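You operate a simulated robot arm through the tools that you are given. There is no shell and no other tool.

You run a simulated robot arm. Do the job below in one go: nothing can be reset, and whatever is moved stays where it is left.

TASK
Label the bundle of brown bags and put it in the turquoise tray.
Fine: load it in the band machine's sliding tray, push the small white pad at LABEL, bring the sliding tray back to LOAD; the other bundles stay unlabelled where they lie.

The check looks at the end state, three seconds after you hand in, the way a careful person would. Anything else that was tipped, shoved, dropped, spilled or broken makes it a failure.

THE ROBOT
A 5-joint arm with a two-finger parallel gripper, fixed in place. Base frame: the origin is at the foot of the arm, x ahead of it, y to its left, z up; the work surface is at about z = 0. Readings come in cm, degrees, newtons and seconds.
With the tool pointing down near the work surface it reaches from about 26 to 60 cm from the base axis. Its first joint turns from -66.0 to 66.0 degrees. The tool tilts only in the upright plane through the base axis and itself; it spins freely about its own axis. Payload 1.57 kg.
Tool frame: the origin (TCP) lies between the finger pads and is the grasp point; the fingertips stand 3 cm ahead of it; z points along the fingers, y is the line along which they close. The gripper opens to 8 cm. The fingers are 1.7 cm wide and 1.2 cm thick; the gripper's body (4 by 8.2 cm) begins 8 cm behind the TCP.
Orientation is that of the tool frame in the base frame, as a unit quaternion [w, x, y, z]. With the fingers straight down and closing along the base's y, the tool's x points along the base's -x, its y along +y and its z along -z.

THE INTERFACE
- The arm moves only by the tool move_arm. Its argument "targets" is a list of rows, each a list of 7 numbers: the turn, a rotation vector about the tool's x, y, z in degrees, then the shift along the tool's x, y, z in cm, then the opening in per cent of the stroke, from 0 (shut) to 100 (fully open). In form: [[wx, wy, wz, dx, dy, dz, grip], ...]. A call has 1 to 20 rows; each row shifts and turns the commanded pose from where the row before left it, along the tool's axes as they then stand. Each row takes 0.2 s and may step no farther than 5 cm and 8.6 degrees from the row before; otherwise, or with a gripper value out of range, the whole call is refused. Where a pose cannot be reached the arm comes as near as it can. A force on the tool above 70 N (or 10 N above the force at the start of the call, whichever is more), or a blocked arm, ends the call early, and 0.2 s more pass. Each finger travels about 15.3 cm/s and halts on what it meets, pressing with about 26 N; the grip force reading is that of the motor and also rises with nothing between the fingers. The clock runs only during rows and for 0.2 s after the last one: add rows that do not move to give the fingers time. It gives the time, the measured TCP pose, the force on the tool (base axes), the opening and the grip force at its end, in the units of the frame above (readings bear some noise), with the torque about the TCP (base axes, N m) and any sound that the robot's microphone picked up, and new pictures: "views" is both (left out), scene, wrist or none.
- Cameras (640 x 400 px; columns grow to the right, rows downward): "scene" is fixed at [4.86, 39.51, 52.59]; the picture's right is [-0.73, -0.68, 0.00], its down [-0.41, 0.44, -0.80] and it looks along [0.55, -0.58, -0.60] (base axes); focal length 246 px, centre (320, 200). "wrist" rides on the gripper at [7.2, -0.7, -12.2] in the tool frame; the picture's right is [0.09, 1.00, 0.00], its down [-0.84, 0.08, -0.54] and it looks along [-0.54, 0.05, 0.84] (tool axes); focal length 238 px, centre (320, 200). There is no depth. A picture from a camera that has moved, and an enlarged one, comes with that camera's place and axes in the base frame and with its lens. The place of the scene camera against the robot may be out by one fixed shift of up to 1.2 cm in any direction.
- close_up(camera, box): a new picture of the part [left, top, right, bottom] of that camera's present view, enlarged. It takes no simulated time.
- job_done(): hands the job in; it is judged then, once.

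Places have to be worked out from the pictures, the camera data and where the tool is seen. Open the gripper and draw the arm clear of the work before you hand the job in, unless the task says otherwise.

The tools are called after ">>>" by a JSON object that holds its "api" and its "payload". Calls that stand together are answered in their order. move_arm: Moves the arm, as the interface text tells. Its arguments: {"type":"object","properties":{"targets":{"type":"array","items":{"type":"array","items":{"type":"number"}}},"views":{"type":"string","enum":["both","scene","wrist","none"]}},"required":["targets"]} The other tools are called the same way: close_up (camera, box) takes an enlarged picture of a part of a camera's view; job_done () hands the job in.

At the start:

```text
time_s: 0.0
tool_pos: [38.08, 7.22, 37.63]
orientation: [0.001, 0.0, 1.0, 0.001]
wrist_force: [0.1, 0.4, -0.8]
moment: [0.01, 0.03, 0.01]
opening: 7.98
grasp_force: 0.1
```

scene: 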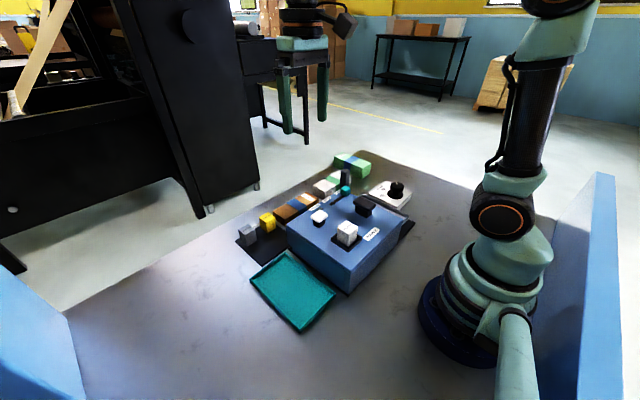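
wrist: 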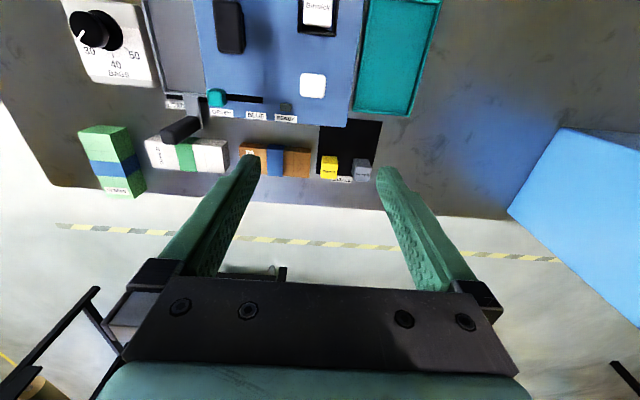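

I start by looking closely at the scene from both cameras to identify the machine's parts before moving.

>>> {"api": "close_up", "payload": {"camera": "scene", "box": [230, 140, 430, 265]}}

>>> {"api": "close_up", "payload": {"camera": "wrist", "box": [60, 0, 300, 200]}}

>>> {"api": "close_up", "payload": {"camera": "wrist", "box": [200, 0, 440, 200]}}

```text
3.20 times, centred on (330, 202) of scene
camera zoom: at [4.86, 39.51, 52.59], right [-0.73, -0.68, 0.0], down [-0.41, 0.44, -0.8], along [0.55, -0.58, -0.6], focal length 787 px, centre (288, 192)
```

zoom: 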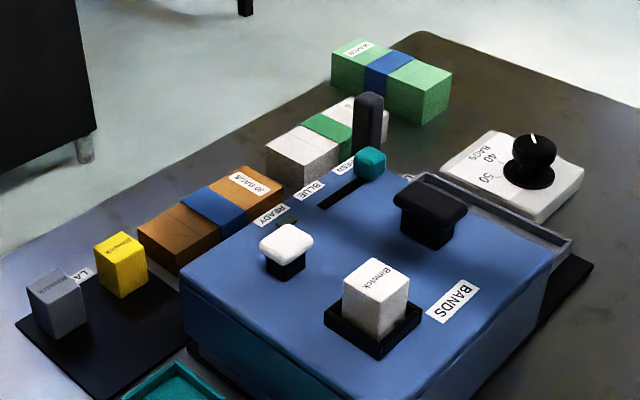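

```text
2.00 times, centred on (180, 100) of wrist
camera zoom: at [30.91, 6.49, 49.77], right [-0.09, 1.0, 0.0], down [0.84, 0.08, 0.54], along [0.54, 0.05, -0.84], focal length 477 px, centre (600, 400)
```

zoom: 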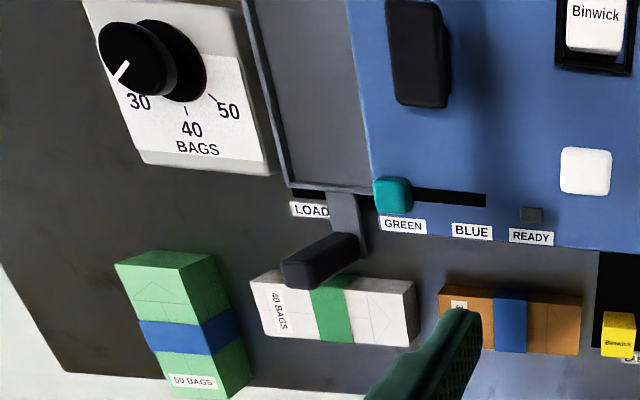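

```text
2.00 times, centred on (320, 100) of wrist
camera zoom: at [30.91, 6.49, 49.77], right [-0.09, 1.0, 0.0], down [0.84, 0.08, 0.54], along [0.54, 0.05, -0.84], focal length 477 px, centre (320, 400)
```

zoom: 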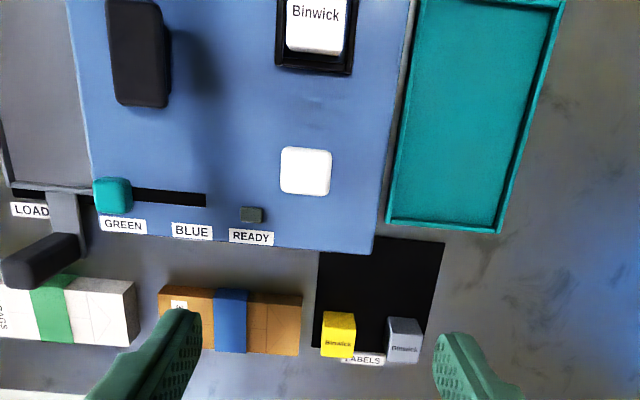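

The machine, its LOAD tray, the GREEN/BLUE slider, the dial and the label blocks are visible, but the part nearest the base is cut off. I draw the gripper back toward the base, keeping it high, to see the whole machine top.

>>> {"api": "move_arm", "payload": {"targets": [[0, 0, 0, 4.5, 0, 0, 100], [0, 0, 0, 4.5, 0, 0, 100], [0, 0, 0, 0, 0, 0, 100]], "views": "both"}}

```text
time_s: 0.8
tool_pos: [29.03, 7.11, 37.46]
orientation: [-0.001, 0.0, 1.0, -0.001]
wrist_force: [0.7, -0.6, 0.4]
moment: [-0.01, -0.03, 0.01]
opening: 8.0
grasp_force: 0.1
camera wrist: at [21.9, 6.43, 49.72], right [-0.09, 1.0, 0.0], down [0.84, 0.08, 0.54], along [0.54, 0.05, -0.84], focal length 238 px, centre (320, 200)
```

scene: 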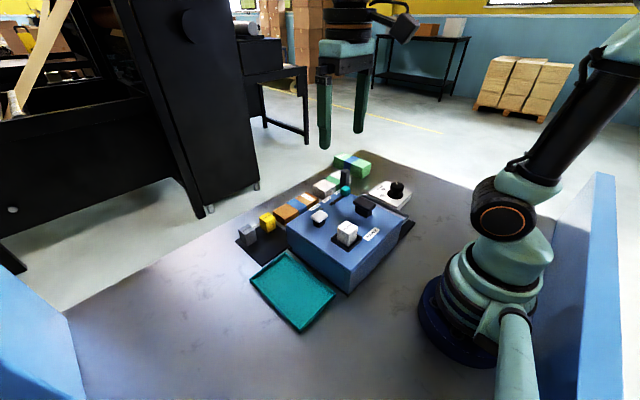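
wrist: 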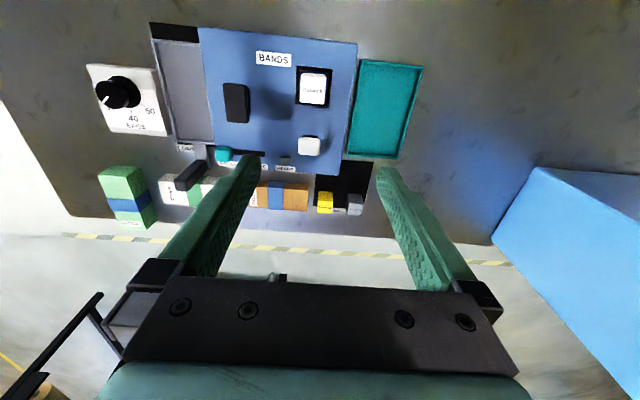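

>>> {"api": "close_up", "payload": {"camera": "wrist", "box": [80, 10, 270, 130]}}

>>> {"api": "close_up", "payload": {"camera": "wrist", "box": [190, 10, 430, 160]}}

>>> {"api": "close_up", "payload": {"camera": "wrist", "box": [90, 120, 380, 240]}}

>>> {"api": "close_up", "payload": {"camera": "scene", "box": [310, 145, 430, 220]}}

>>> {"api": "close_up", "payload": {"camera": "scene", "box": [230, 180, 350, 255]}}

```text
3.33 times, centred on (175, 70) of wrist
camera zoom: at [21.9, 6.43, 49.72], right [-0.09, 1.0, 0.0], down [0.84, 0.08, 0.54], along [0.54, 0.05, -0.84], focal length 794 px, centre (803, 633)
```

zoom: 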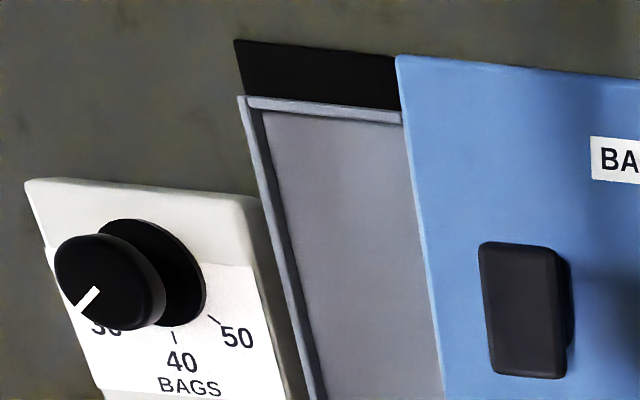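

```text
2.67 times, centred on (310, 85) of wrist
camera zoom: at [21.9, 6.43, 49.72], right [-0.09, 1.0, 0.0], down [0.84, 0.08, 0.54], along [0.54, 0.05, -0.84], focal length 636 px, centre (347, 507)
```

zoom: 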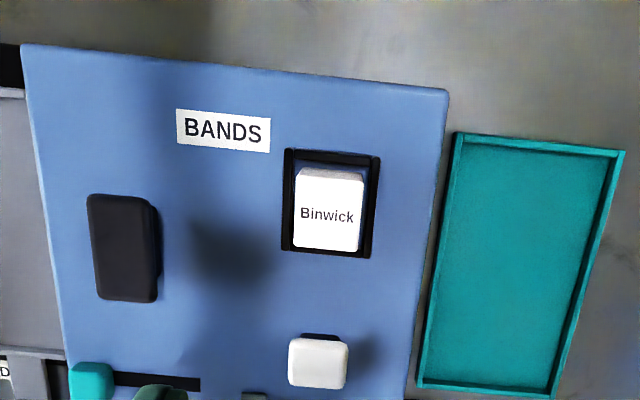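

```text
2.21 times, centred on (235, 180) of wrist
camera zoom: at [21.9, 6.43, 49.72], right [-0.09, 1.0, 0.0], down [0.84, 0.08, 0.54], along [0.54, 0.05, -0.84], focal length 526 px, centre (508, 244)
```

zoom: 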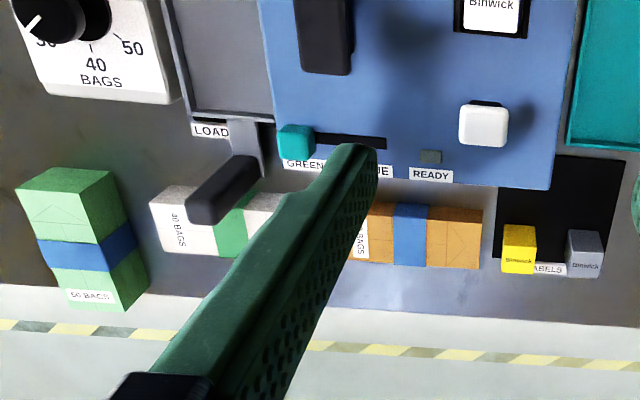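

```text
5.33 times, centred on (370, 182) of scene
camera zoom: at [4.86, 39.51, 52.59], right [-0.73, -0.68, 0.0], down [-0.41, 0.44, -0.8], along [0.55, -0.58, -0.6], focal length 1312 px, centre (53, 293)
```

zoom: 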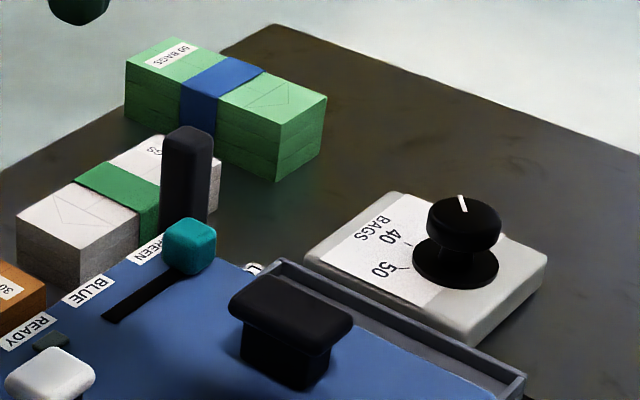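

```text
5.33 times, centred on (290, 218) of scene
camera zoom: at [4.86, 39.51, 52.59], right [-0.73, -0.68, 0.0], down [-0.41, 0.44, -0.8], along [0.55, -0.58, -0.6], focal length 1312 px, centre (480, 107)
```

zoom: 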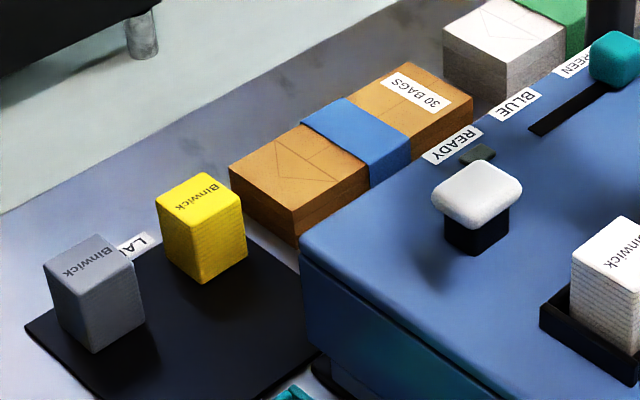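

The button pad's top is around (35.7, 5.9, 11.7), and the tray lies on the machine's −y side at LOAD. The READY lamp is dark, and I don't yet see a LABEL mark, so I spin the wrist to look at the machine's far (operator) side.

>>> {"api": "move_arm", "payload": {"targets": [[0, 0, 0, -4.5, -1, -0.5, 100], [0, 0, 0, -4.5, -1, -0.5, 100], [0, 0, 0, -4.5, -1, -0.5, 100], [0, 0, 0, -4.5, -1, -0.5, 100], [0, 0, 8.5, 0, 0, 0, 100], [0, 0, 8.5, 0, 0, 0, 100], [0, 0, 8.5, 0, 0, 0, 100], [0, 0, 8.5, 0, 0, 0, 100], [0, 0, 8.5, 0, 0, 0, 100], [0, 0, 8.5, 0, 0, 0, 100], [0, 0, 8.5, 0, 0, 0, 100], [0, 0, 8.5, 0, 0, 0, 100], [0, 0, 8.5, 0, 0, 0, 100], [0, 0, 8.5, 0, 0, 0, 100], [0, 0, 8.5, 0, 0, 0, 100], [0, 0, 8.5, 0, 0, 0, 100]], "views": "both"}}

```text
time_s: 4.2
tool_pos: [46.99, 3.14, 39.59]
orientation: [0.001, 0.778, 0.628, 0.0]
wrist_force: [0.6, -0.7, -0.2]
moment: [-0.04, 0.0, 0.0]
opening: 8.0
grasp_force: 0.1
camera wrist: at [47.98, 10.32, 51.79], right [0.99, -0.12, 0.0], down [-0.1, -0.83, 0.54], along [-0.07, -0.54, -0.84], focal length 238 px, centre (320, 200)
```

scene: 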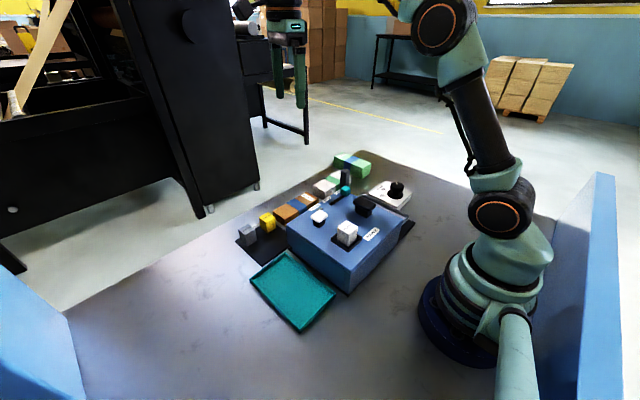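
wrist: 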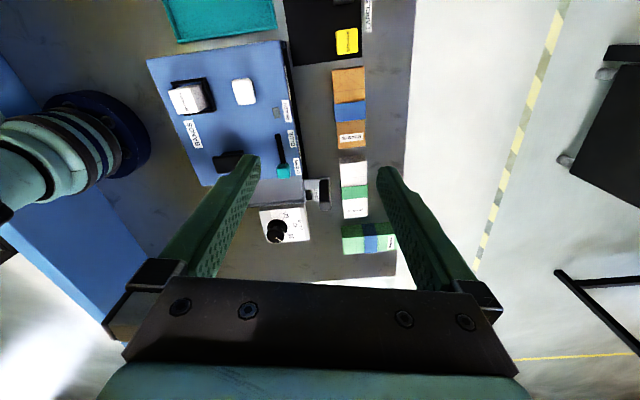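

This view shows the machine from the +y side; I look closer at it before turning on to the far side.

>>> {"api": "close_up", "payload": {"camera": "wrist", "box": [140, 0, 410, 170]}}

>>> {"api": "move_arm", "payload": {"targets": [[0, 0, 8.5, 0, 0, 0, 100], [0, 0, 8.5, 0, 0, 0, 100], [0, 0, 8.5, 0, 0, 0, 100], [0, 0, 8.5, 0, 0, 0, 100], [0, 0, 8.5, 0, 0, 0, 100], [0, 0, 8.5, 0, 0, 0, 100], [0, 0, 8.5, 0, 0, 0, 100], [0, 0, 8.5, 0, 0, 0, 100], [0, 0, 8.5, 0, 0, 0, 100], [0, 0, 0, 0, 0, 0, 100]], "views": "wrist"}}

```text
2.35 times, centred on (275, 85) of wrist
camera zoom: at [47.98, 10.32, 51.79], right [0.99, -0.12, 0.0], down [-0.1, -0.83, 0.54], along [-0.07, -0.54, -0.84], focal length 561 px, centre (426, 471)
```

zoom: 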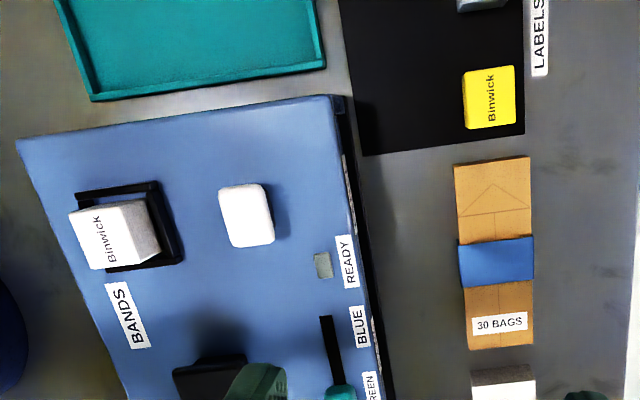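

```text
time_s: 6.4
tool_pos: [47.08, -3.69, 39.53]
orientation: [0.0, 1.0, 0.026, 0.0]
wrist_force: [0.1, -0.2, -0.2]
moment: [0.0, -0.02, 0.01]
opening: 7.99
grasp_force: 0.0
out of reach, approached as far as the arm can: row 8, 9
camera wrist: at [54.11, -2.74, 51.8], right [0.14, -0.99, 0.0], down [-0.83, -0.12, 0.54], along [-0.54, -0.08, -0.84], focal length 238 px, centre (320, 200)
```

wrist: 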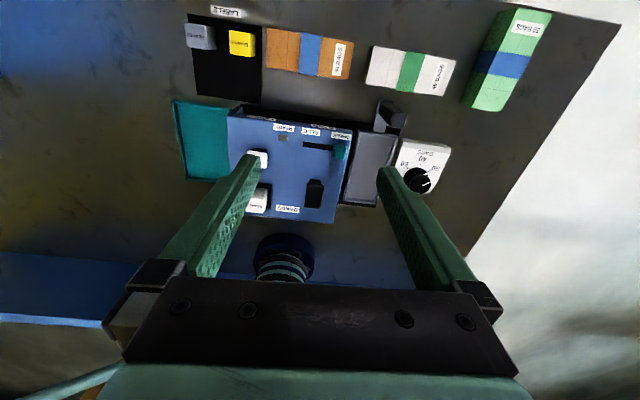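

Now the far side of the machine is in view; I enlarge it to look for LOAD/LABEL marks and the channel.

>>> {"api": "close_up", "payload": {"camera": "wrist", "box": [220, 80, 460, 220]}}

>>> {"api": "close_up", "payload": {"camera": "wrist", "box": [170, 0, 570, 130]}}

```text
2.67 times, centred on (340, 150) of wrist
camera zoom: at [54.11, -2.74, 51.8], right [0.14, -0.99, 0.0], down [-0.83, -0.12, 0.54], along [-0.54, -0.08, -0.84], focal length 636 px, centre (267, 333)
```

zoom: 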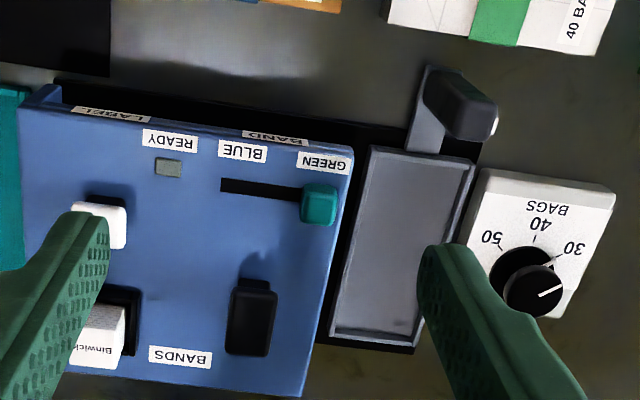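

```text
1.60 times, centred on (370, 65) of wrist
camera zoom: at [54.11, -2.74, 51.8], right [0.14, -0.99, 0.0], down [-0.83, -0.12, 0.54], along [-0.54, -0.08, -0.84], focal length 381 px, centre (240, 416)
```

zoom: 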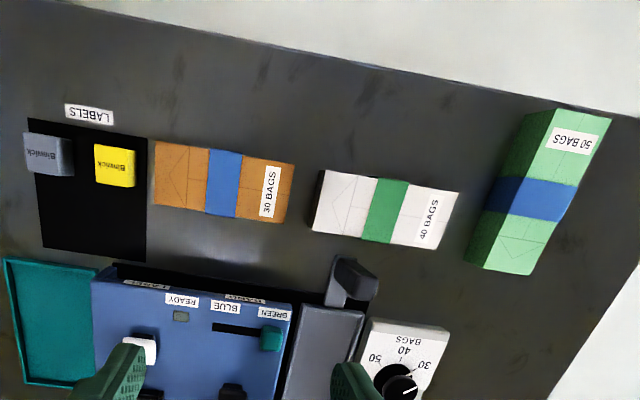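

The far face carries BAND and LABEL signs, so the tray slides in +y from LOAD past BAND to LABEL (under the white pad). I turn the wrist back a little from its limit and descend for a closer look at this face and the handle.

>>> {"api": "move_arm", "payload": {"targets": [[0, 0, -8.5, 0, 0, 0, 100], [0, 0, -8.5, 0, 0, 0, 100], [0, 0, 0, 1, 1, 4, 100], [0, 0, 0, 1, 1, 4, 100], [0, 0, 0, 1, 1, 4, 100], [0, 0, 0, 0, 0, 3, 100], [0, 0, 0, 0, 0, 0, 100]], "views": "both"}}

```text
time_s: 8.0
tool_pos: [50.58, -5.74, 24.4]
orientation: [0.001, 0.987, 0.16, 0.0]
wrist_force: [-0.3, -0.5, 0.2]
moment: [0.03, -0.01, -0.03]
opening: 7.98
grasp_force: 0.0
camera wrist: at [57.36, -2.83, 36.62], right [0.4, -0.92, 0.0], down [-0.77, -0.34, 0.54], along [-0.5, -0.22, -0.84], focal length 238 px, centre (320, 200)
```

scene: 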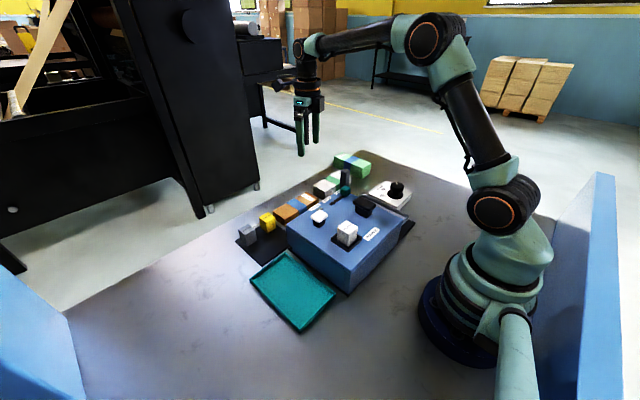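
wrist: 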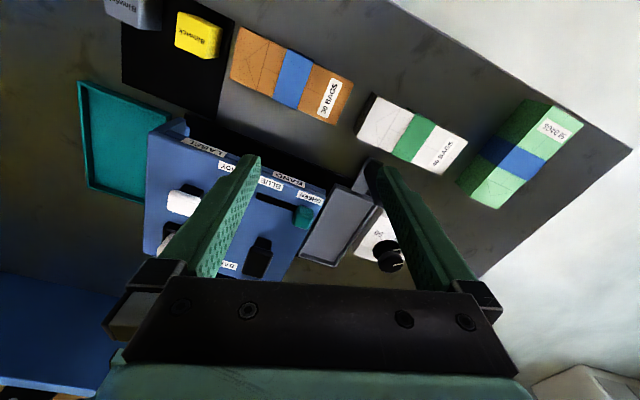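

>>> {"api": "close_up", "payload": {"camera": "wrist", "box": [140, 100, 400, 270]}}

>>> {"api": "close_up", "payload": {"camera": "wrist", "box": [200, 0, 480, 180]}}

>>> {"api": "close_up", "payload": {"camera": "scene", "box": [280, 150, 420, 240]}}

```text
2.35 times, centred on (270, 185) of wrist
camera zoom: at [57.36, -2.83, 36.62], right [0.4, -0.92, 0.0], down [-0.77, -0.34, 0.54], along [-0.5, -0.22, -0.84], focal length 561 px, centre (438, 235)
```

zoom: 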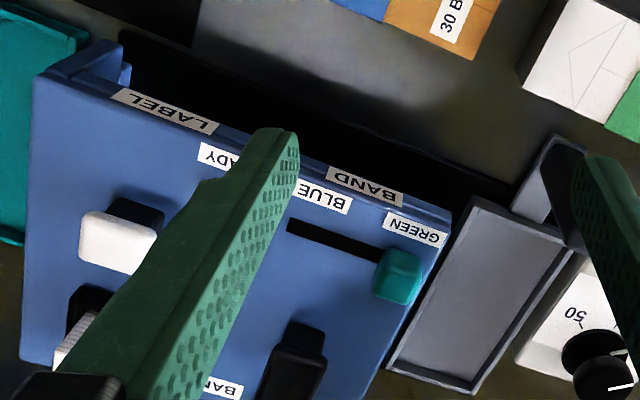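

```text
2.22 times, centred on (340, 90) of wrist
camera zoom: at [57.36, -2.83, 36.62], right [0.4, -0.92, 0.0], down [-0.77, -0.34, 0.54], along [-0.5, -0.22, -0.84], focal length 530 px, centre (276, 444)
```

zoom: 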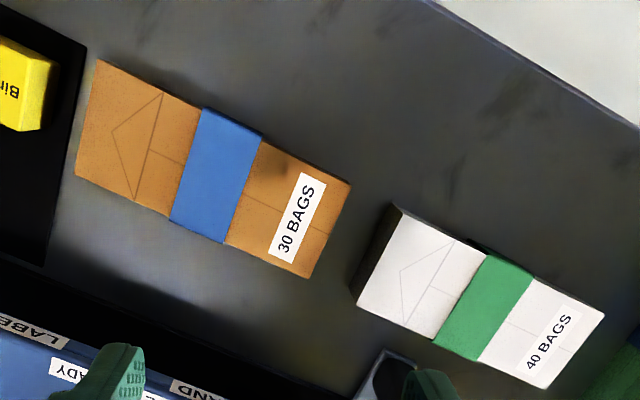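

```text
4.44 times, centred on (350, 195) of scene
camera zoom: at [4.86, 39.51, 52.59], right [-0.73, -0.68, 0.0], down [-0.41, 0.44, -0.8], along [0.55, -0.58, -0.6], focal length 1094 px, centre (187, 222)
```

zoom: 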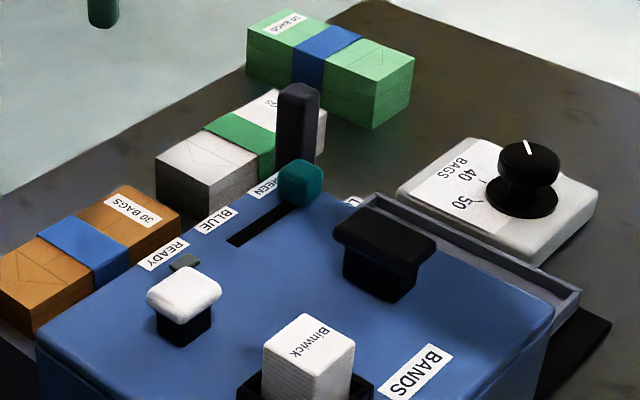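

The far face shows LABEL (under the white pad) and BAND; the brown bundle's top spans about x 49.7–55.4, y −8.3–6.3, about 3 cm high. I raise and spin the wrist back to straight to look at the tray from above.

>>> {"api": "move_arm", "payload": {"targets": [[0, 0, -8.5, 0, 0, -0.6, 100], [0, 0, -8.5, 0, 0, -0.6, 100], [0, 0, -8.5, 0, 0, -0.6, 100], [0, 0, -8.5, 0, 0, -0.6, 100], [0, 0, -8.5, 0, 0, -0.6, 100], [0, 0, -8.5, 0, 0, -0.6, 100], [0, 0, -8.5, 0, 0, -0.6, 100], [0, 0, -8.5, 0, 0, -0.6, 100], [0, 0, -8.5, 0, 0, -0.6, 100], [0, 0, -8.5, 0, 0, -0.6, 100], [0, 0, -8.5, 0, 0, -0.6, 100], [0, 0, -8.5, 0, 0, -0.6, 100], [0, 0, -8.5, 0, 0, -0.6, 100], [0, 0, -8.5, 0, 0, -0.6, 100], [0, 0, -8.5, 0, 0, -0.6, 100], [0, 0, -8.5, 0, 0, -0.6, 100], [0, 0, -8.5, 0, 0, -0.6, 100], [0, 0, -8.5, 0, 0, -0.6, 100], [0, 0, -8.5, 0, 0, -0.6, 100]], "views": "none"}}

```text
time_s: 12.0
tool_pos: [50.8, -5.67, 35.82]
orientation: [0.0, -0.001, 1.0, 0.0]
wrist_force: [-0.1, 0.0, -0.2]
moment: [0.02, -0.03, 0.0]
opening: 8.02
grasp_force: 0.0
```

The tool is straight again at (50.8, −5.7, 35.8). I move above the tray at roughly (33, −17) to view it from the top.

>>> {"api": "move_arm", "payload": {"targets": [[0, 0, 0, 3.56, -2.26, 0, 100], [0, 0, 0, 3.56, -2.26, 0, 100], [0, 0, 0, 3.56, -2.26, 0, 100], [0, 0, 0, 3.56, -2.26, 0, 100], [0, 0, 0, 3.56, -2.26, 0, 100], [0, 0, 0, 0, 0, 0, 100]], "views": "wrist"}}

>>> {"api": "close_up", "payload": {"camera": "wrist", "box": [200, 0, 460, 170]}}

```text
time_s: 13.4
tool_pos: [32.63, -17.03, 35.88]
orientation: [-0.001, 0.0, 1.0, 0.0]
wrist_force: [-0.8, 0.2, 0.2]
moment: [0.01, 0.01, -0.03]
opening: 8.0
grasp_force: 0.0
camera wrist: at [25.54, -17.78, 48.17], right [-0.09, 1.0, 0.0], down [0.84, 0.08, 0.54], along [0.54, 0.05, -0.84], focal length 238 px, centre (320, 200)
```

wrist: 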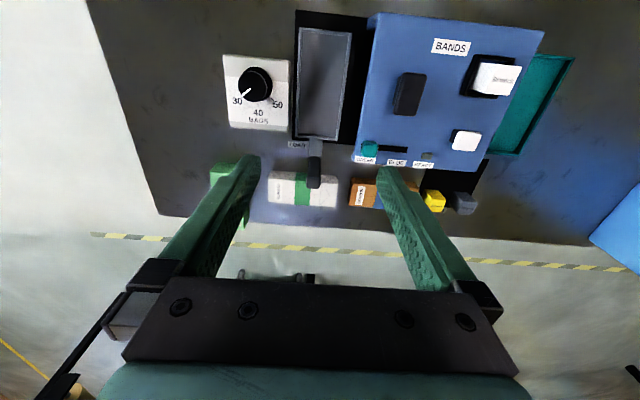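

```text
2.35 times, centred on (330, 85) of wrist
camera zoom: at [25.54, -17.78, 48.17], right [-0.09, 1.0, 0.0], down [0.84, 0.08, 0.54], along [0.54, 0.05, -0.84], focal length 561 px, centre (296, 471)
```

zoom: 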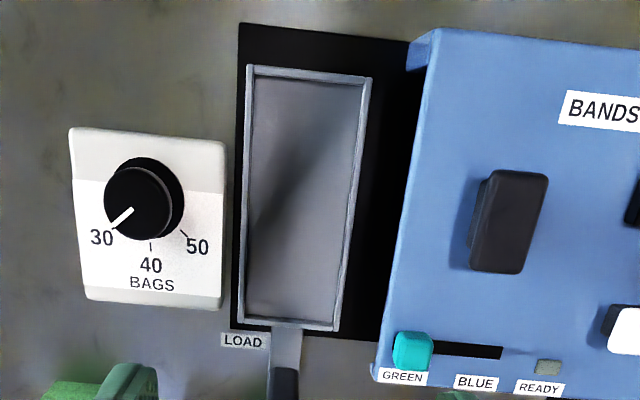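

The tray's outer frame spans about x 23.3–41.0, y −21.3–−12.8; the machine lid edge is at y ≈ −10.8, top z ≈ 10, and the white pad's top is at about (35.6, 5.85, 12). I enlarge the handle area.

>>> {"api": "close_up", "payload": {"camera": "wrist", "box": [260, 120, 380, 210]}}

>>> {"api": "close_up", "payload": {"camera": "wrist", "box": [360, 0, 600, 160]}}

```text
4.44 times, centred on (320, 165) of wrist
camera zoom: at [25.54, -17.78, 48.17], right [-0.09, 1.0, 0.0], down [0.84, 0.08, 0.54], along [0.54, 0.05, -0.84], focal length 1059 px, centre (320, 356)
```

zoom: 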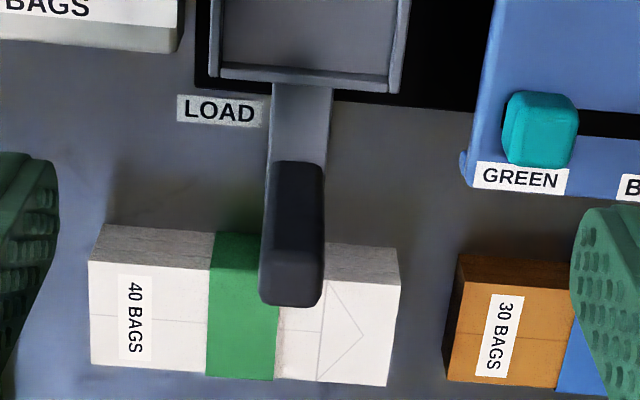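

```text
2.50 times, centred on (480, 80) of wrist
camera zoom: at [25.54, -17.78, 48.17], right [-0.09, 1.0, 0.0], down [0.84, 0.08, 0.54], along [0.54, 0.05, -0.84], focal length 596 px, centre (-80, 500)
```

zoom: 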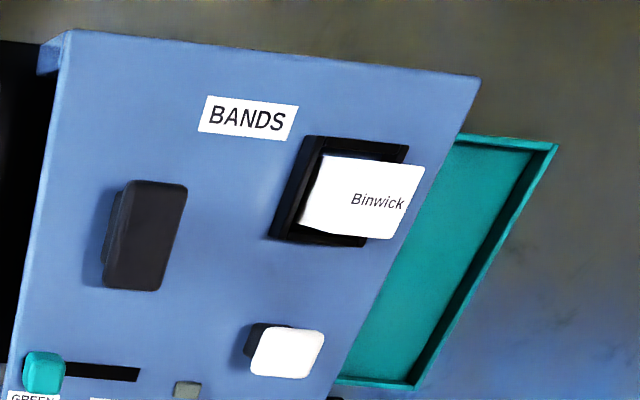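

The handle post stands around (45.9, −17.1), about z 2–11.5. Now I go above the brown bundle and spin −90° so that the fingers close along x across its 5.7 cm width.

>>> {"api": "move_arm", "payload": {"targets": [[0, 0, 0, -3.31, 2.67, 0.9, 100], [0, 0, 0, -3.31, 2.67, 0.9, 100], [0, 0, 0, -3.31, 2.67, 0.9, 100], [0, 0, 0, -3.31, 2.67, 0.9, 100], [0, 0, 0, -3.31, 2.67, 0.9, 100], [0, 0, 0, -3.31, 2.67, 0.9, 100], [0, 0, -8.19, 0, 0, 0.5, 100], [0, 0, -8.19, 0, 0, 0.5, 100], [0, 0, -8.19, 0, 0, 0.5, 100], [0, 0, -8.19, 0, 0, 0.5, 100], [0, 0, -8.18, 0, 0, 0.5, 100], [0, 0, -8.18, 0, 0, 0.5, 100], [0, 0, -8.18, 0, 0, 0.5, 100], [0, 0, -8.18, 0, 0, 0.5, 100], [0, 0, -8.18, 0, 0, 0.5, 100], [0, 0, -8.18, 0, 0, 0.5, 100], [0, 0, -8.18, 0, 0, 0.5, 100], [0, 0, 0, 0, 0, 0, 100]], "views": "both"}}

```text
time_s: 17.2
tool_pos: [52.76, -0.82, 24.92]
orientation: [0.0, 0.708, -0.706, 0.0]
wrist_force: [-0.5, 0.0, -0.1]
moment: [-0.02, 0.03, -0.01]
opening: 8.01
grasp_force: 0.1
camera wrist: at [53.43, -8.11, 37.26], right [-1.0, -0.09, 0.0], down [-0.08, 0.84, 0.54], along [-0.05, 0.54, -0.84], focal length 238 px, centre (320, 200)
```

scene: 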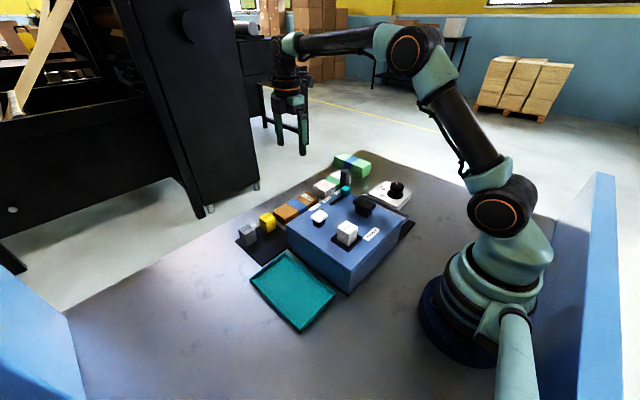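
wrist: 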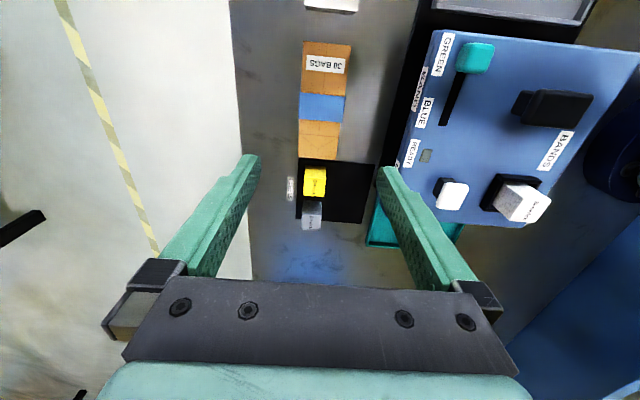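

>>> {"api": "close_up", "payload": {"camera": "wrist", "box": [230, 0, 430, 180]}}

```text
2.22 times, centred on (330, 90) of wrist
camera zoom: at [53.43, -8.11, 37.26], right [-1.0, -0.09, 0.0], down [-0.08, 0.84, 0.54], along [-0.05, 0.54, -0.84], focal length 530 px, centre (298, 444)
```

zoom: 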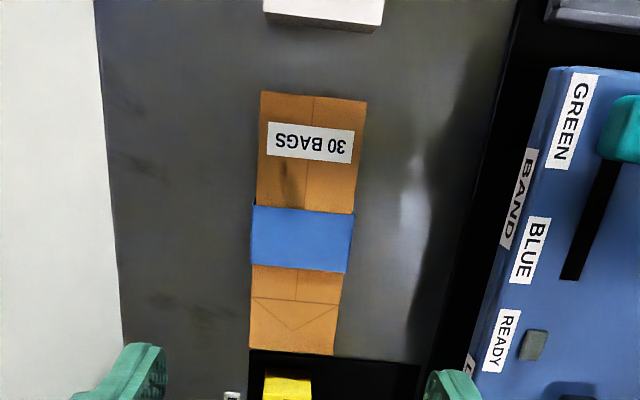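

The bundle measures x 49.67–55.47, y −8.4–6.4, aligned with the axes, centre (52.57, −1.03). I centre and descend to just above it with open fingers.

>>> {"api": "move_arm", "payload": {"targets": [[0, 0, 0, 0.2, 0.18, 4, 100], [0, 0, 0, 0, 0, 4, 100], [0, 0, 0, 0, 0, 4, 100], [0, 0, 0, 0, 0, 4, 100], [0, 0, 0, 0, 0, 0, 100]], "views": "both"}}

```text
time_s: 18.4
tool_pos: [52.56, -0.84, 9.05]
orientation: [0.0, -0.707, 0.707, 0.0]
wrist_force: [-0.4, 0.2, 0.3]
moment: [-0.01, -0.02, -0.01]
opening: 7.99
grasp_force: 0.1
camera wrist: at [53.27, -8.09, 21.24], right [-1.0, -0.09, 0.0], down [-0.08, 0.84, 0.54], along [-0.05, 0.54, -0.84], focal length 238 px, centre (320, 200)
```

scene: 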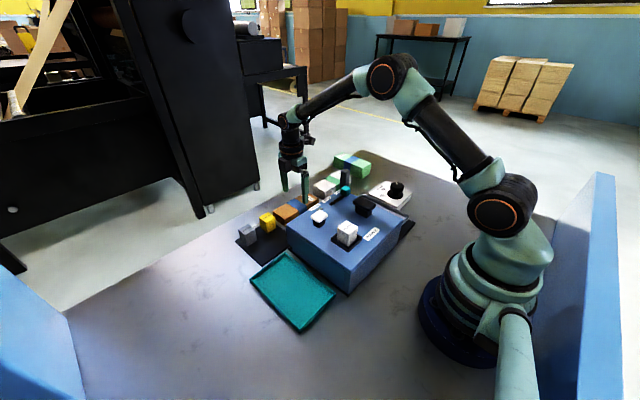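
wrist: 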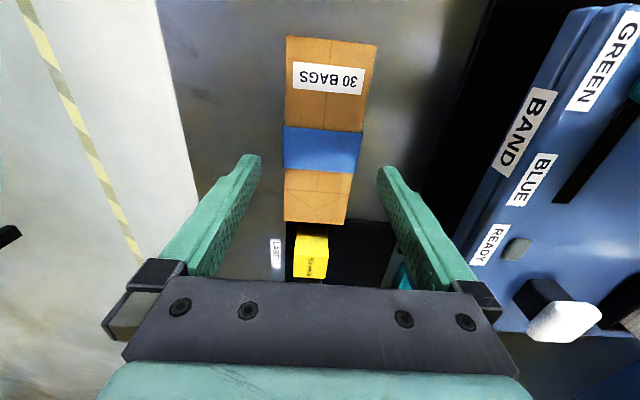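

Bundle height is about 2.9 cm and the fingers straddle it evenly. I lower so the tips stand about 1.3 cm above the table and close.

>>> {"api": "move_arm", "payload": {"targets": [[0, 0, 0, 0.1, 0, 2.4, 100], [0, 0, 0, 0, 0, 2.3, 100], [0, 0, 0, 0, 0, 0, 100], [0, 0, 0, 0, 0, 0, 80], [0, 0, 0, 0, 0, 0, 50], [0, 0, 0, 0, 0, 0, 30], [0, 0, 0, 0, 0, 0, 30]], "views": "both"}}

```text
time_s: 20.0
tool_pos: [52.71, -0.87, 4.32]
orientation: [0.0, -0.707, 0.707, 0.0]
wrist_force: [-0.6, -0.3, 0.7]
moment: [0.01, 0.03, -0.02]
opening: 5.95
grasp_force: 26.0
camera wrist: at [53.32, -8.2, 16.53], right [-1.0, -0.09, 0.0], down [-0.08, 0.84, 0.54], along [-0.05, 0.54, -0.84], focal length 238 px, centre (320, 200)
```

scene: 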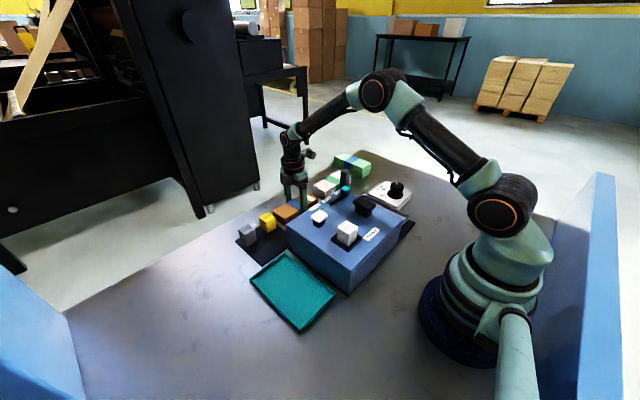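
wrist: 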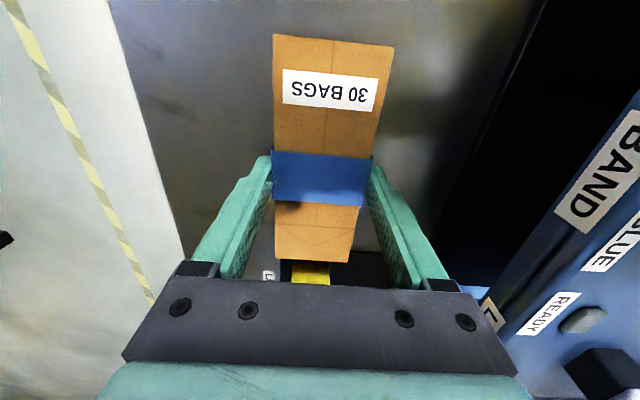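

The grip holds at 5.95 cm with 26 N on the bundle's band. I lift straight up to clear the machine.

>>> {"api": "move_arm", "payload": {"targets": [[0, 0, 0, 0, 0, -1.5, 30], [0, 0, 0, 0, 0, -2.5, 30], [0, 0, 0, 0, 0, -3.5, 30], [0, 0, 0, 0, 0, -3.5, 30], [0, 0, 0, 0, 0, -3.5, 30], [0, 0, 0, 0, 0, -3, 30], [0, 0, 0, 0, 0, 0, 30]], "views": "both"}}

```text
time_s: 21.6
tool_pos: [52.77, -1.07, 21.85]
orientation: [0.001, -0.707, 0.707, 0.0]
wrist_force: [-0.2, 0.0, -1.4]
moment: [0.01, 0.02, -0.02]
opening: 5.93
grasp_force: 26.3
camera wrist: at [53.5, -8.38, 34.11], right [-1.0, -0.09, 0.0], down [-0.08, 0.84, 0.54], along [-0.05, 0.54, -0.84], focal length 238 px, centre (320, 200)
```

scene: 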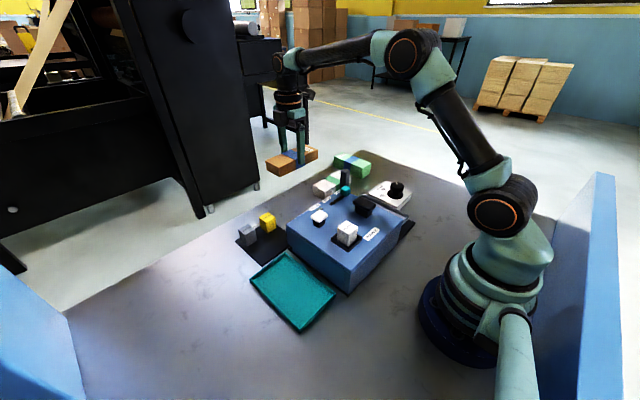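
wrist: 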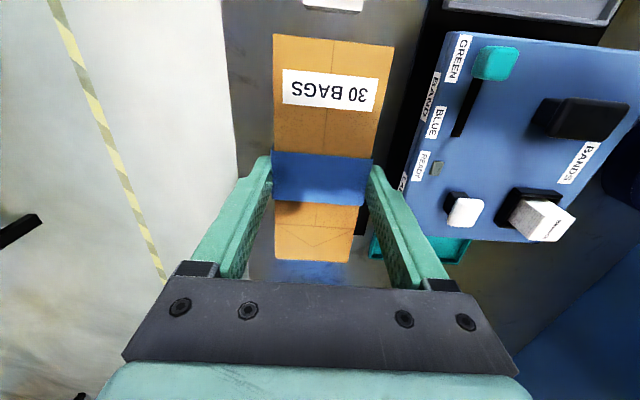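

The bundle hangs level. I carry it over the tray at about (32.1, −17.05), then turn it +90° so its length runs along x.

>>> {"api": "move_arm", "payload": {"targets": [[0, 0, 0, 2.67, 3.43, 0, 30], [0, 0, 0, 2.67, 3.43, 0, 30], [0, 0, 0, 2.67, 3.43, 0, 30], [0, 0, 0, 2.67, 3.43, 0, 30], [0, 0, 0, 2.67, 3.43, 0, 30], [0, 0, 0, 2.67, 3.43, 0, 30], [0, 0, 8.18, 0, 0, 0, 30], [0, 0, 8.18, 0, 0, 0, 30], [0, 0, 8.18, 0, 0, 0, 30], [0, 0, 8.18, 0, 0, 0, 30], [0, 0, 8.18, 0, 0, 0, 30], [0, 0, 8.18, 0, 0, 0, 30], [0, 0, 8.18, 0, 0, 0, 30], [0, 0, 8.18, 0, 0, 0, 30], [0, 0, 8.18, 0, 0, 0, 30], [0, 0, 8.19, 0, 0, 0, 30], [0, 0, 8.19, 0, 0, 0, 30], [0, 0, 0, 0, 0, 0, 30], [0, 0, 0, 0, 0, 0, 30]], "views": "both"}}

```text
time_s: 25.6
tool_pos: [32.0, -17.1, 21.86]
orientation: [0.0, 0.001, 1.0, 0.0]
wrist_force: [-0.5, 0.3, -1.0]
moment: [0.0, 0.01, 0.02]
opening: 5.9
grasp_force: 26.1
camera wrist: at [24.85, -17.9, 34.1], right [-0.09, 1.0, 0.0], down [0.84, 0.08, 0.54], along [0.54, 0.05, -0.84], focal length 238 px, centre (320, 200)
```

scene: 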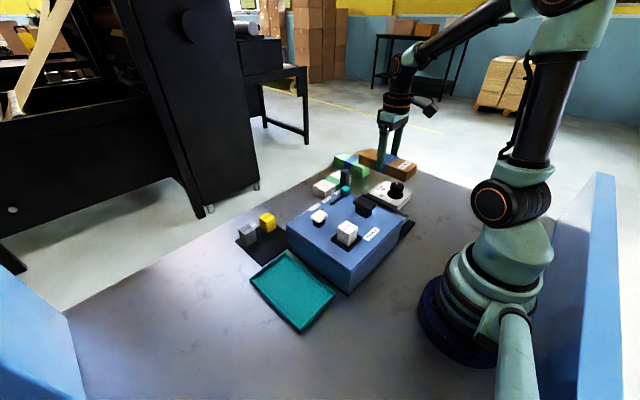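
wrist: 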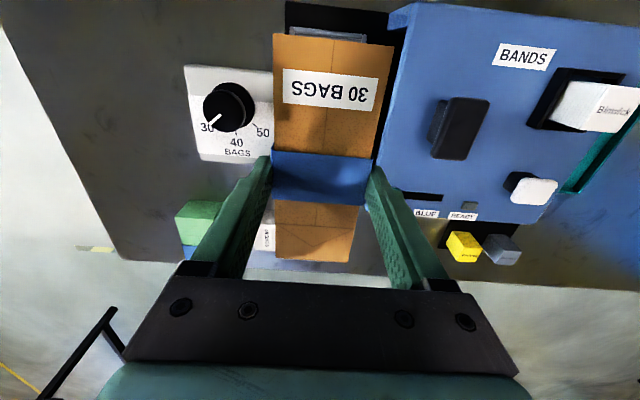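

The held bundle is centred over the tray (tray near edge checks at y −21.3 to −12.8). I lower it to about 2 cm above the tray floor.

>>> {"api": "move_arm", "payload": {"targets": [[0, 0, 0, -0.1, 0.05, 4, 30], [0, 0, 0, 0, 0, 4, 30], [0, 0, 0, 0, 0, 3.5, 30], [0, 0, 0, 0, 0, 3, 30], [0, 0, 0, 0, 0, 0, 30]], "views": "both"}}

>>> {"api": "close_up", "payload": {"camera": "scene", "box": [320, 130, 460, 230]}}

```text
time_s: 26.8
tool_pos: [32.17, -17.1, 7.61]
orientation: [0.001, 0.0, 1.0, 0.0]
wrist_force: [0.4, -0.5, -0.8]
moment: [-0.02, 0.03, 0.01]
opening: 5.93
grasp_force: 26.2
camera wrist: at [25.01, -17.87, 19.8], right [-0.09, 1.0, 0.0], down [0.84, 0.08, 0.54], along [0.54, 0.05, -0.84], focal length 238 px, centre (320, 200)
```

scene: 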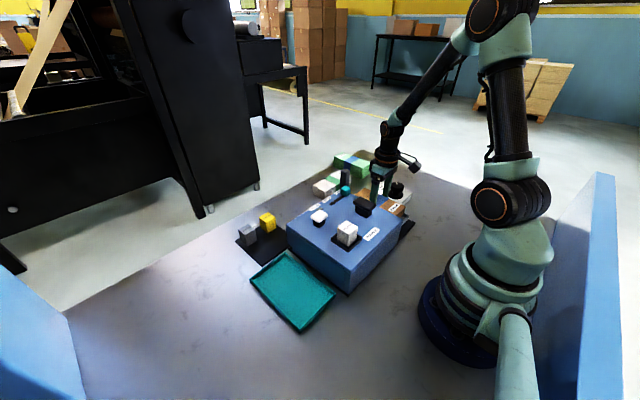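
wrist: 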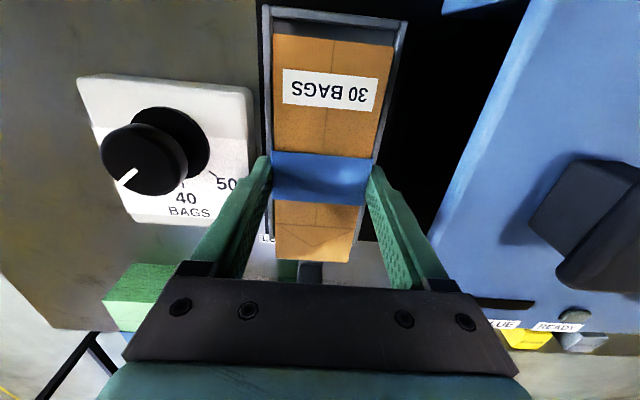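

```text
4.00 times, centred on (390, 180) of scene
camera zoom: at [4.86, 39.51, 52.59], right [-0.73, -0.68, 0.0], down [-0.41, 0.44, -0.8], along [0.55, -0.58, -0.6], focal length 984 px, centre (40, 280)
```

zoom: 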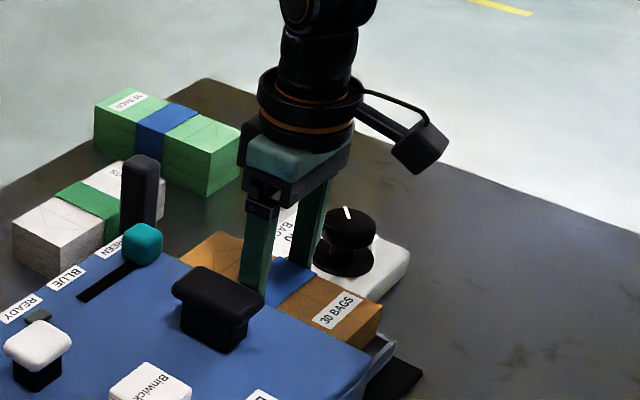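

The bundle sits within the tray's outline with its bottom about 3.3 cm up. I lower in small steps and watch the force.

>>> {"api": "move_arm", "payload": {"targets": [[0, 0, 0, 0, 0.05, 0.5, 30], [0, 0, 0, 0, 0, 0.5, 30], [0, 0, 0, 0, 0, 0.3, 30], [0, 0, 0, 0, 0, 0, 30]], "views": "wrist"}}

>>> {"api": "close_up", "payload": {"camera": "wrist", "box": [240, 0, 420, 280]}}

```text
time_s: 27.8
tool_pos: [32.2, -17.13, 5.99]
orientation: [0.0, 0.0, 1.0, 0.0]
wrist_force: [-0.6, 0.5, -0.6]
moment: [0.0, -0.03, 0.0]
opening: 5.93
grasp_force: 26.3
camera wrist: at [24.97, -17.77, 18.4], right [-0.09, 1.0, 0.0], down [0.84, 0.08, 0.54], along [0.54, 0.05, -0.84], focal length 238 px, centre (320, 200)
```

wrist: 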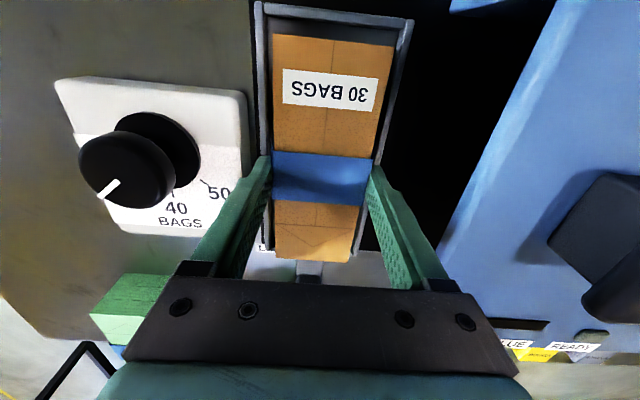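

```text
1.43 times, centred on (330, 140) of wrist
camera zoom: at [24.97, -17.77, 18.4], right [-0.09, 1.0, 0.0], down [0.84, 0.08, 0.54], along [0.54, 0.05, -0.84], focal length 340 px, centre (306, 286)
```

zoom: 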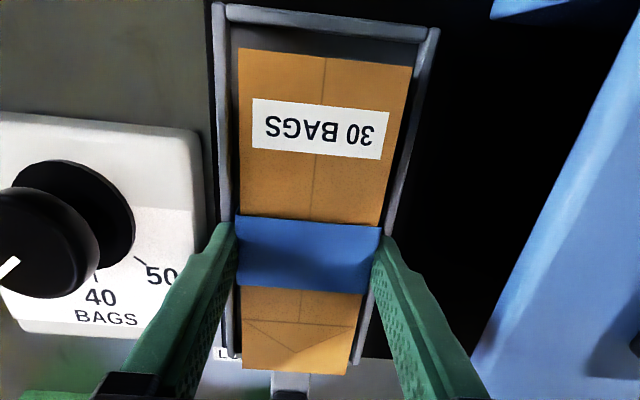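

Centred well. Bottom is about 1.7 cm up; I continue down in 0.25 cm steps and read the force.

>>> {"api": "move_arm", "payload": {"targets": [[0, 0, 0, 0, 0, 0.25, 30], [0, 0, 0, 0, 0, 0.25, 30], [0, 0, 0, 0, 0, 0, 30]], "views": "none"}}

```text
time_s: 28.5
tool_pos: [32.33, -16.99, 5.95]
orientation: [-0.001, 0.0, 1.0, 0.0]
wrist_force: [-2.0, 3.6, 10.3]
moment: [-0.1, 0.05, -0.04]
opening: 5.97
grasp_force: 26.0
stopped in row 3: the force on the tool passed its limit at 76 N (the readings are from after the stop); the commanded pose is now the measured one
```

Contact was reached at TCP z ≈ 5.95 and the arm stopped, with about 10 N remaining. I look to see whether the bundle is on the tray floor and nothing has shifted.

>>> {"api": "move_arm", "payload": {"targets": [[0, 0, 0, 0, 0, 0, 30]], "views": "both"}}

>>> {"api": "close_up", "payload": {"camera": "wrist", "box": [220, 0, 440, 280]}}

>>> {"api": "close_up", "payload": {"camera": "scene", "box": [350, 140, 450, 230]}}

```text
time_s: 28.9
tool_pos: [32.27, -17.0, 5.87]
orientation: [0.001, 0.001, 1.0, 0.001]
wrist_force: [-3.7, 4.0, 16.2]
moment: [0.04, 0.07, -0.04]
opening: 5.95
grasp_force: 26.2
camera wrist: at [25.04, -17.8, 18.14], right [-0.09, 1.0, 0.0], down [0.84, 0.08, 0.54], along [0.54, 0.05, -0.84], focal length 238 px, centre (320, 200)
```

scene: 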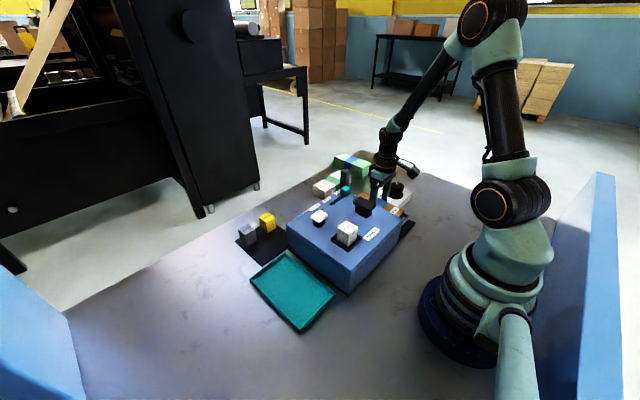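
wrist: 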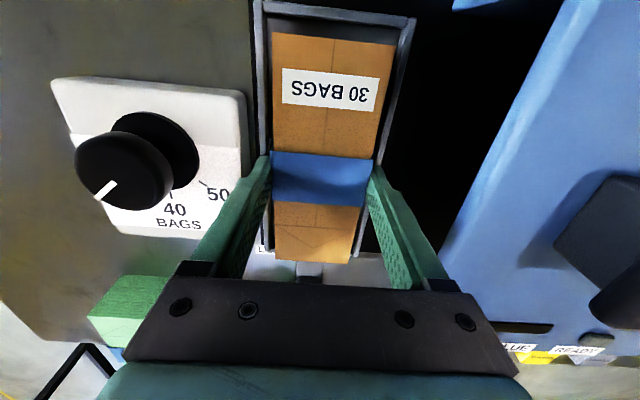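

```text
1.43 times, centred on (330, 140) of wrist
camera zoom: at [25.04, -17.8, 18.14], right [-0.09, 1.0, 0.0], down [0.84, 0.08, 0.54], along [0.54, 0.05, -0.84], focal length 340 px, centre (306, 286)
```

zoom: 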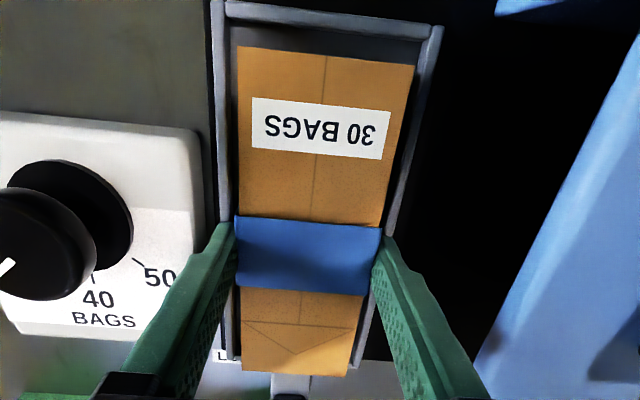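

```text
4.44 times, centred on (400, 185) of scene
camera zoom: at [4.86, 39.52, 52.59], right [-0.73, -0.68, 0.0], down [-0.41, 0.44, -0.8], along [0.55, -0.58, -0.6], focal length 1094 px, centre (-36, 267)
```

zoom: 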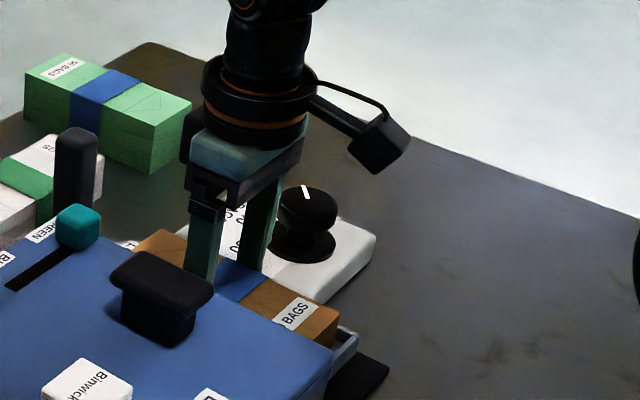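

The bundle lies inside the tray walls (bundle y −20.1…−14.2 in tray −21.2…−12.7) and bears on the floor; fingertips at z ≈ 2.9 are clear of the walls. I ease off slightly and open to about 7 cm.

>>> {"api": "move_arm", "payload": {"targets": [[0, 0, 0, 0, 0, -0.08, 30], [0, 0, 0, 0, 0, 0, 80], [0, 0, 0, 0, 0, 0, 88], [0, 0, 0, 0, 0, 0, 88]], "views": "both"}}

>>> {"api": "close_up", "payload": {"camera": "wrist", "box": [220, 0, 440, 280]}}

```text
time_s: 29.9
tool_pos: [32.16, -17.03, 5.93]
orientation: [0.0, 0.0, 1.0, 0.0]
wrist_force: [0.7, -0.1, -0.5]
moment: [-0.01, 0.01, 0.01]
opening: 7.04
grasp_force: 0.1
camera wrist: at [25.03, -17.82, 18.23], right [-0.09, 1.0, 0.0], down [0.84, 0.08, 0.54], along [0.54, 0.05, -0.84], focal length 238 px, centre (320, 200)
```

scene: 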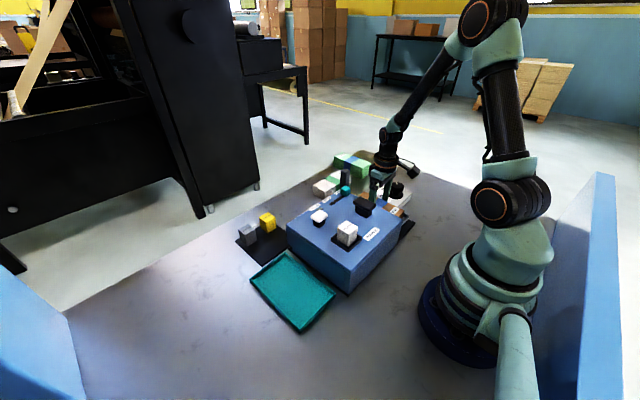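
wrist: 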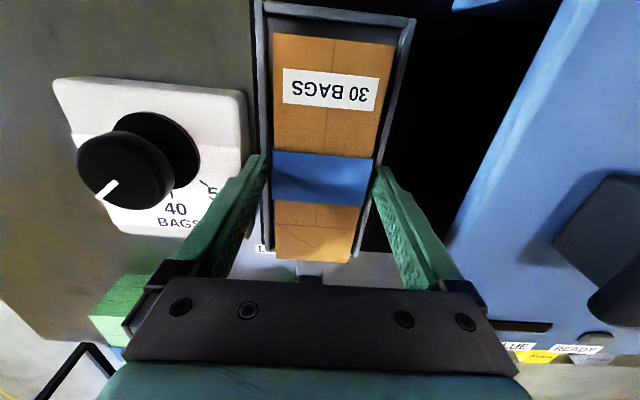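

```text
1.43 times, centred on (330, 140) of wrist
camera zoom: at [25.03, -17.82, 18.23], right [-0.09, 1.0, 0.0], down [0.84, 0.08, 0.54], along [0.54, 0.05, -0.84], focal length 340 px, centre (306, 286)
```

zoom: 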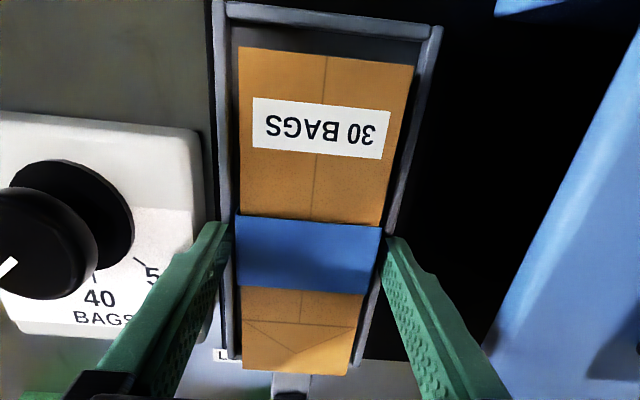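

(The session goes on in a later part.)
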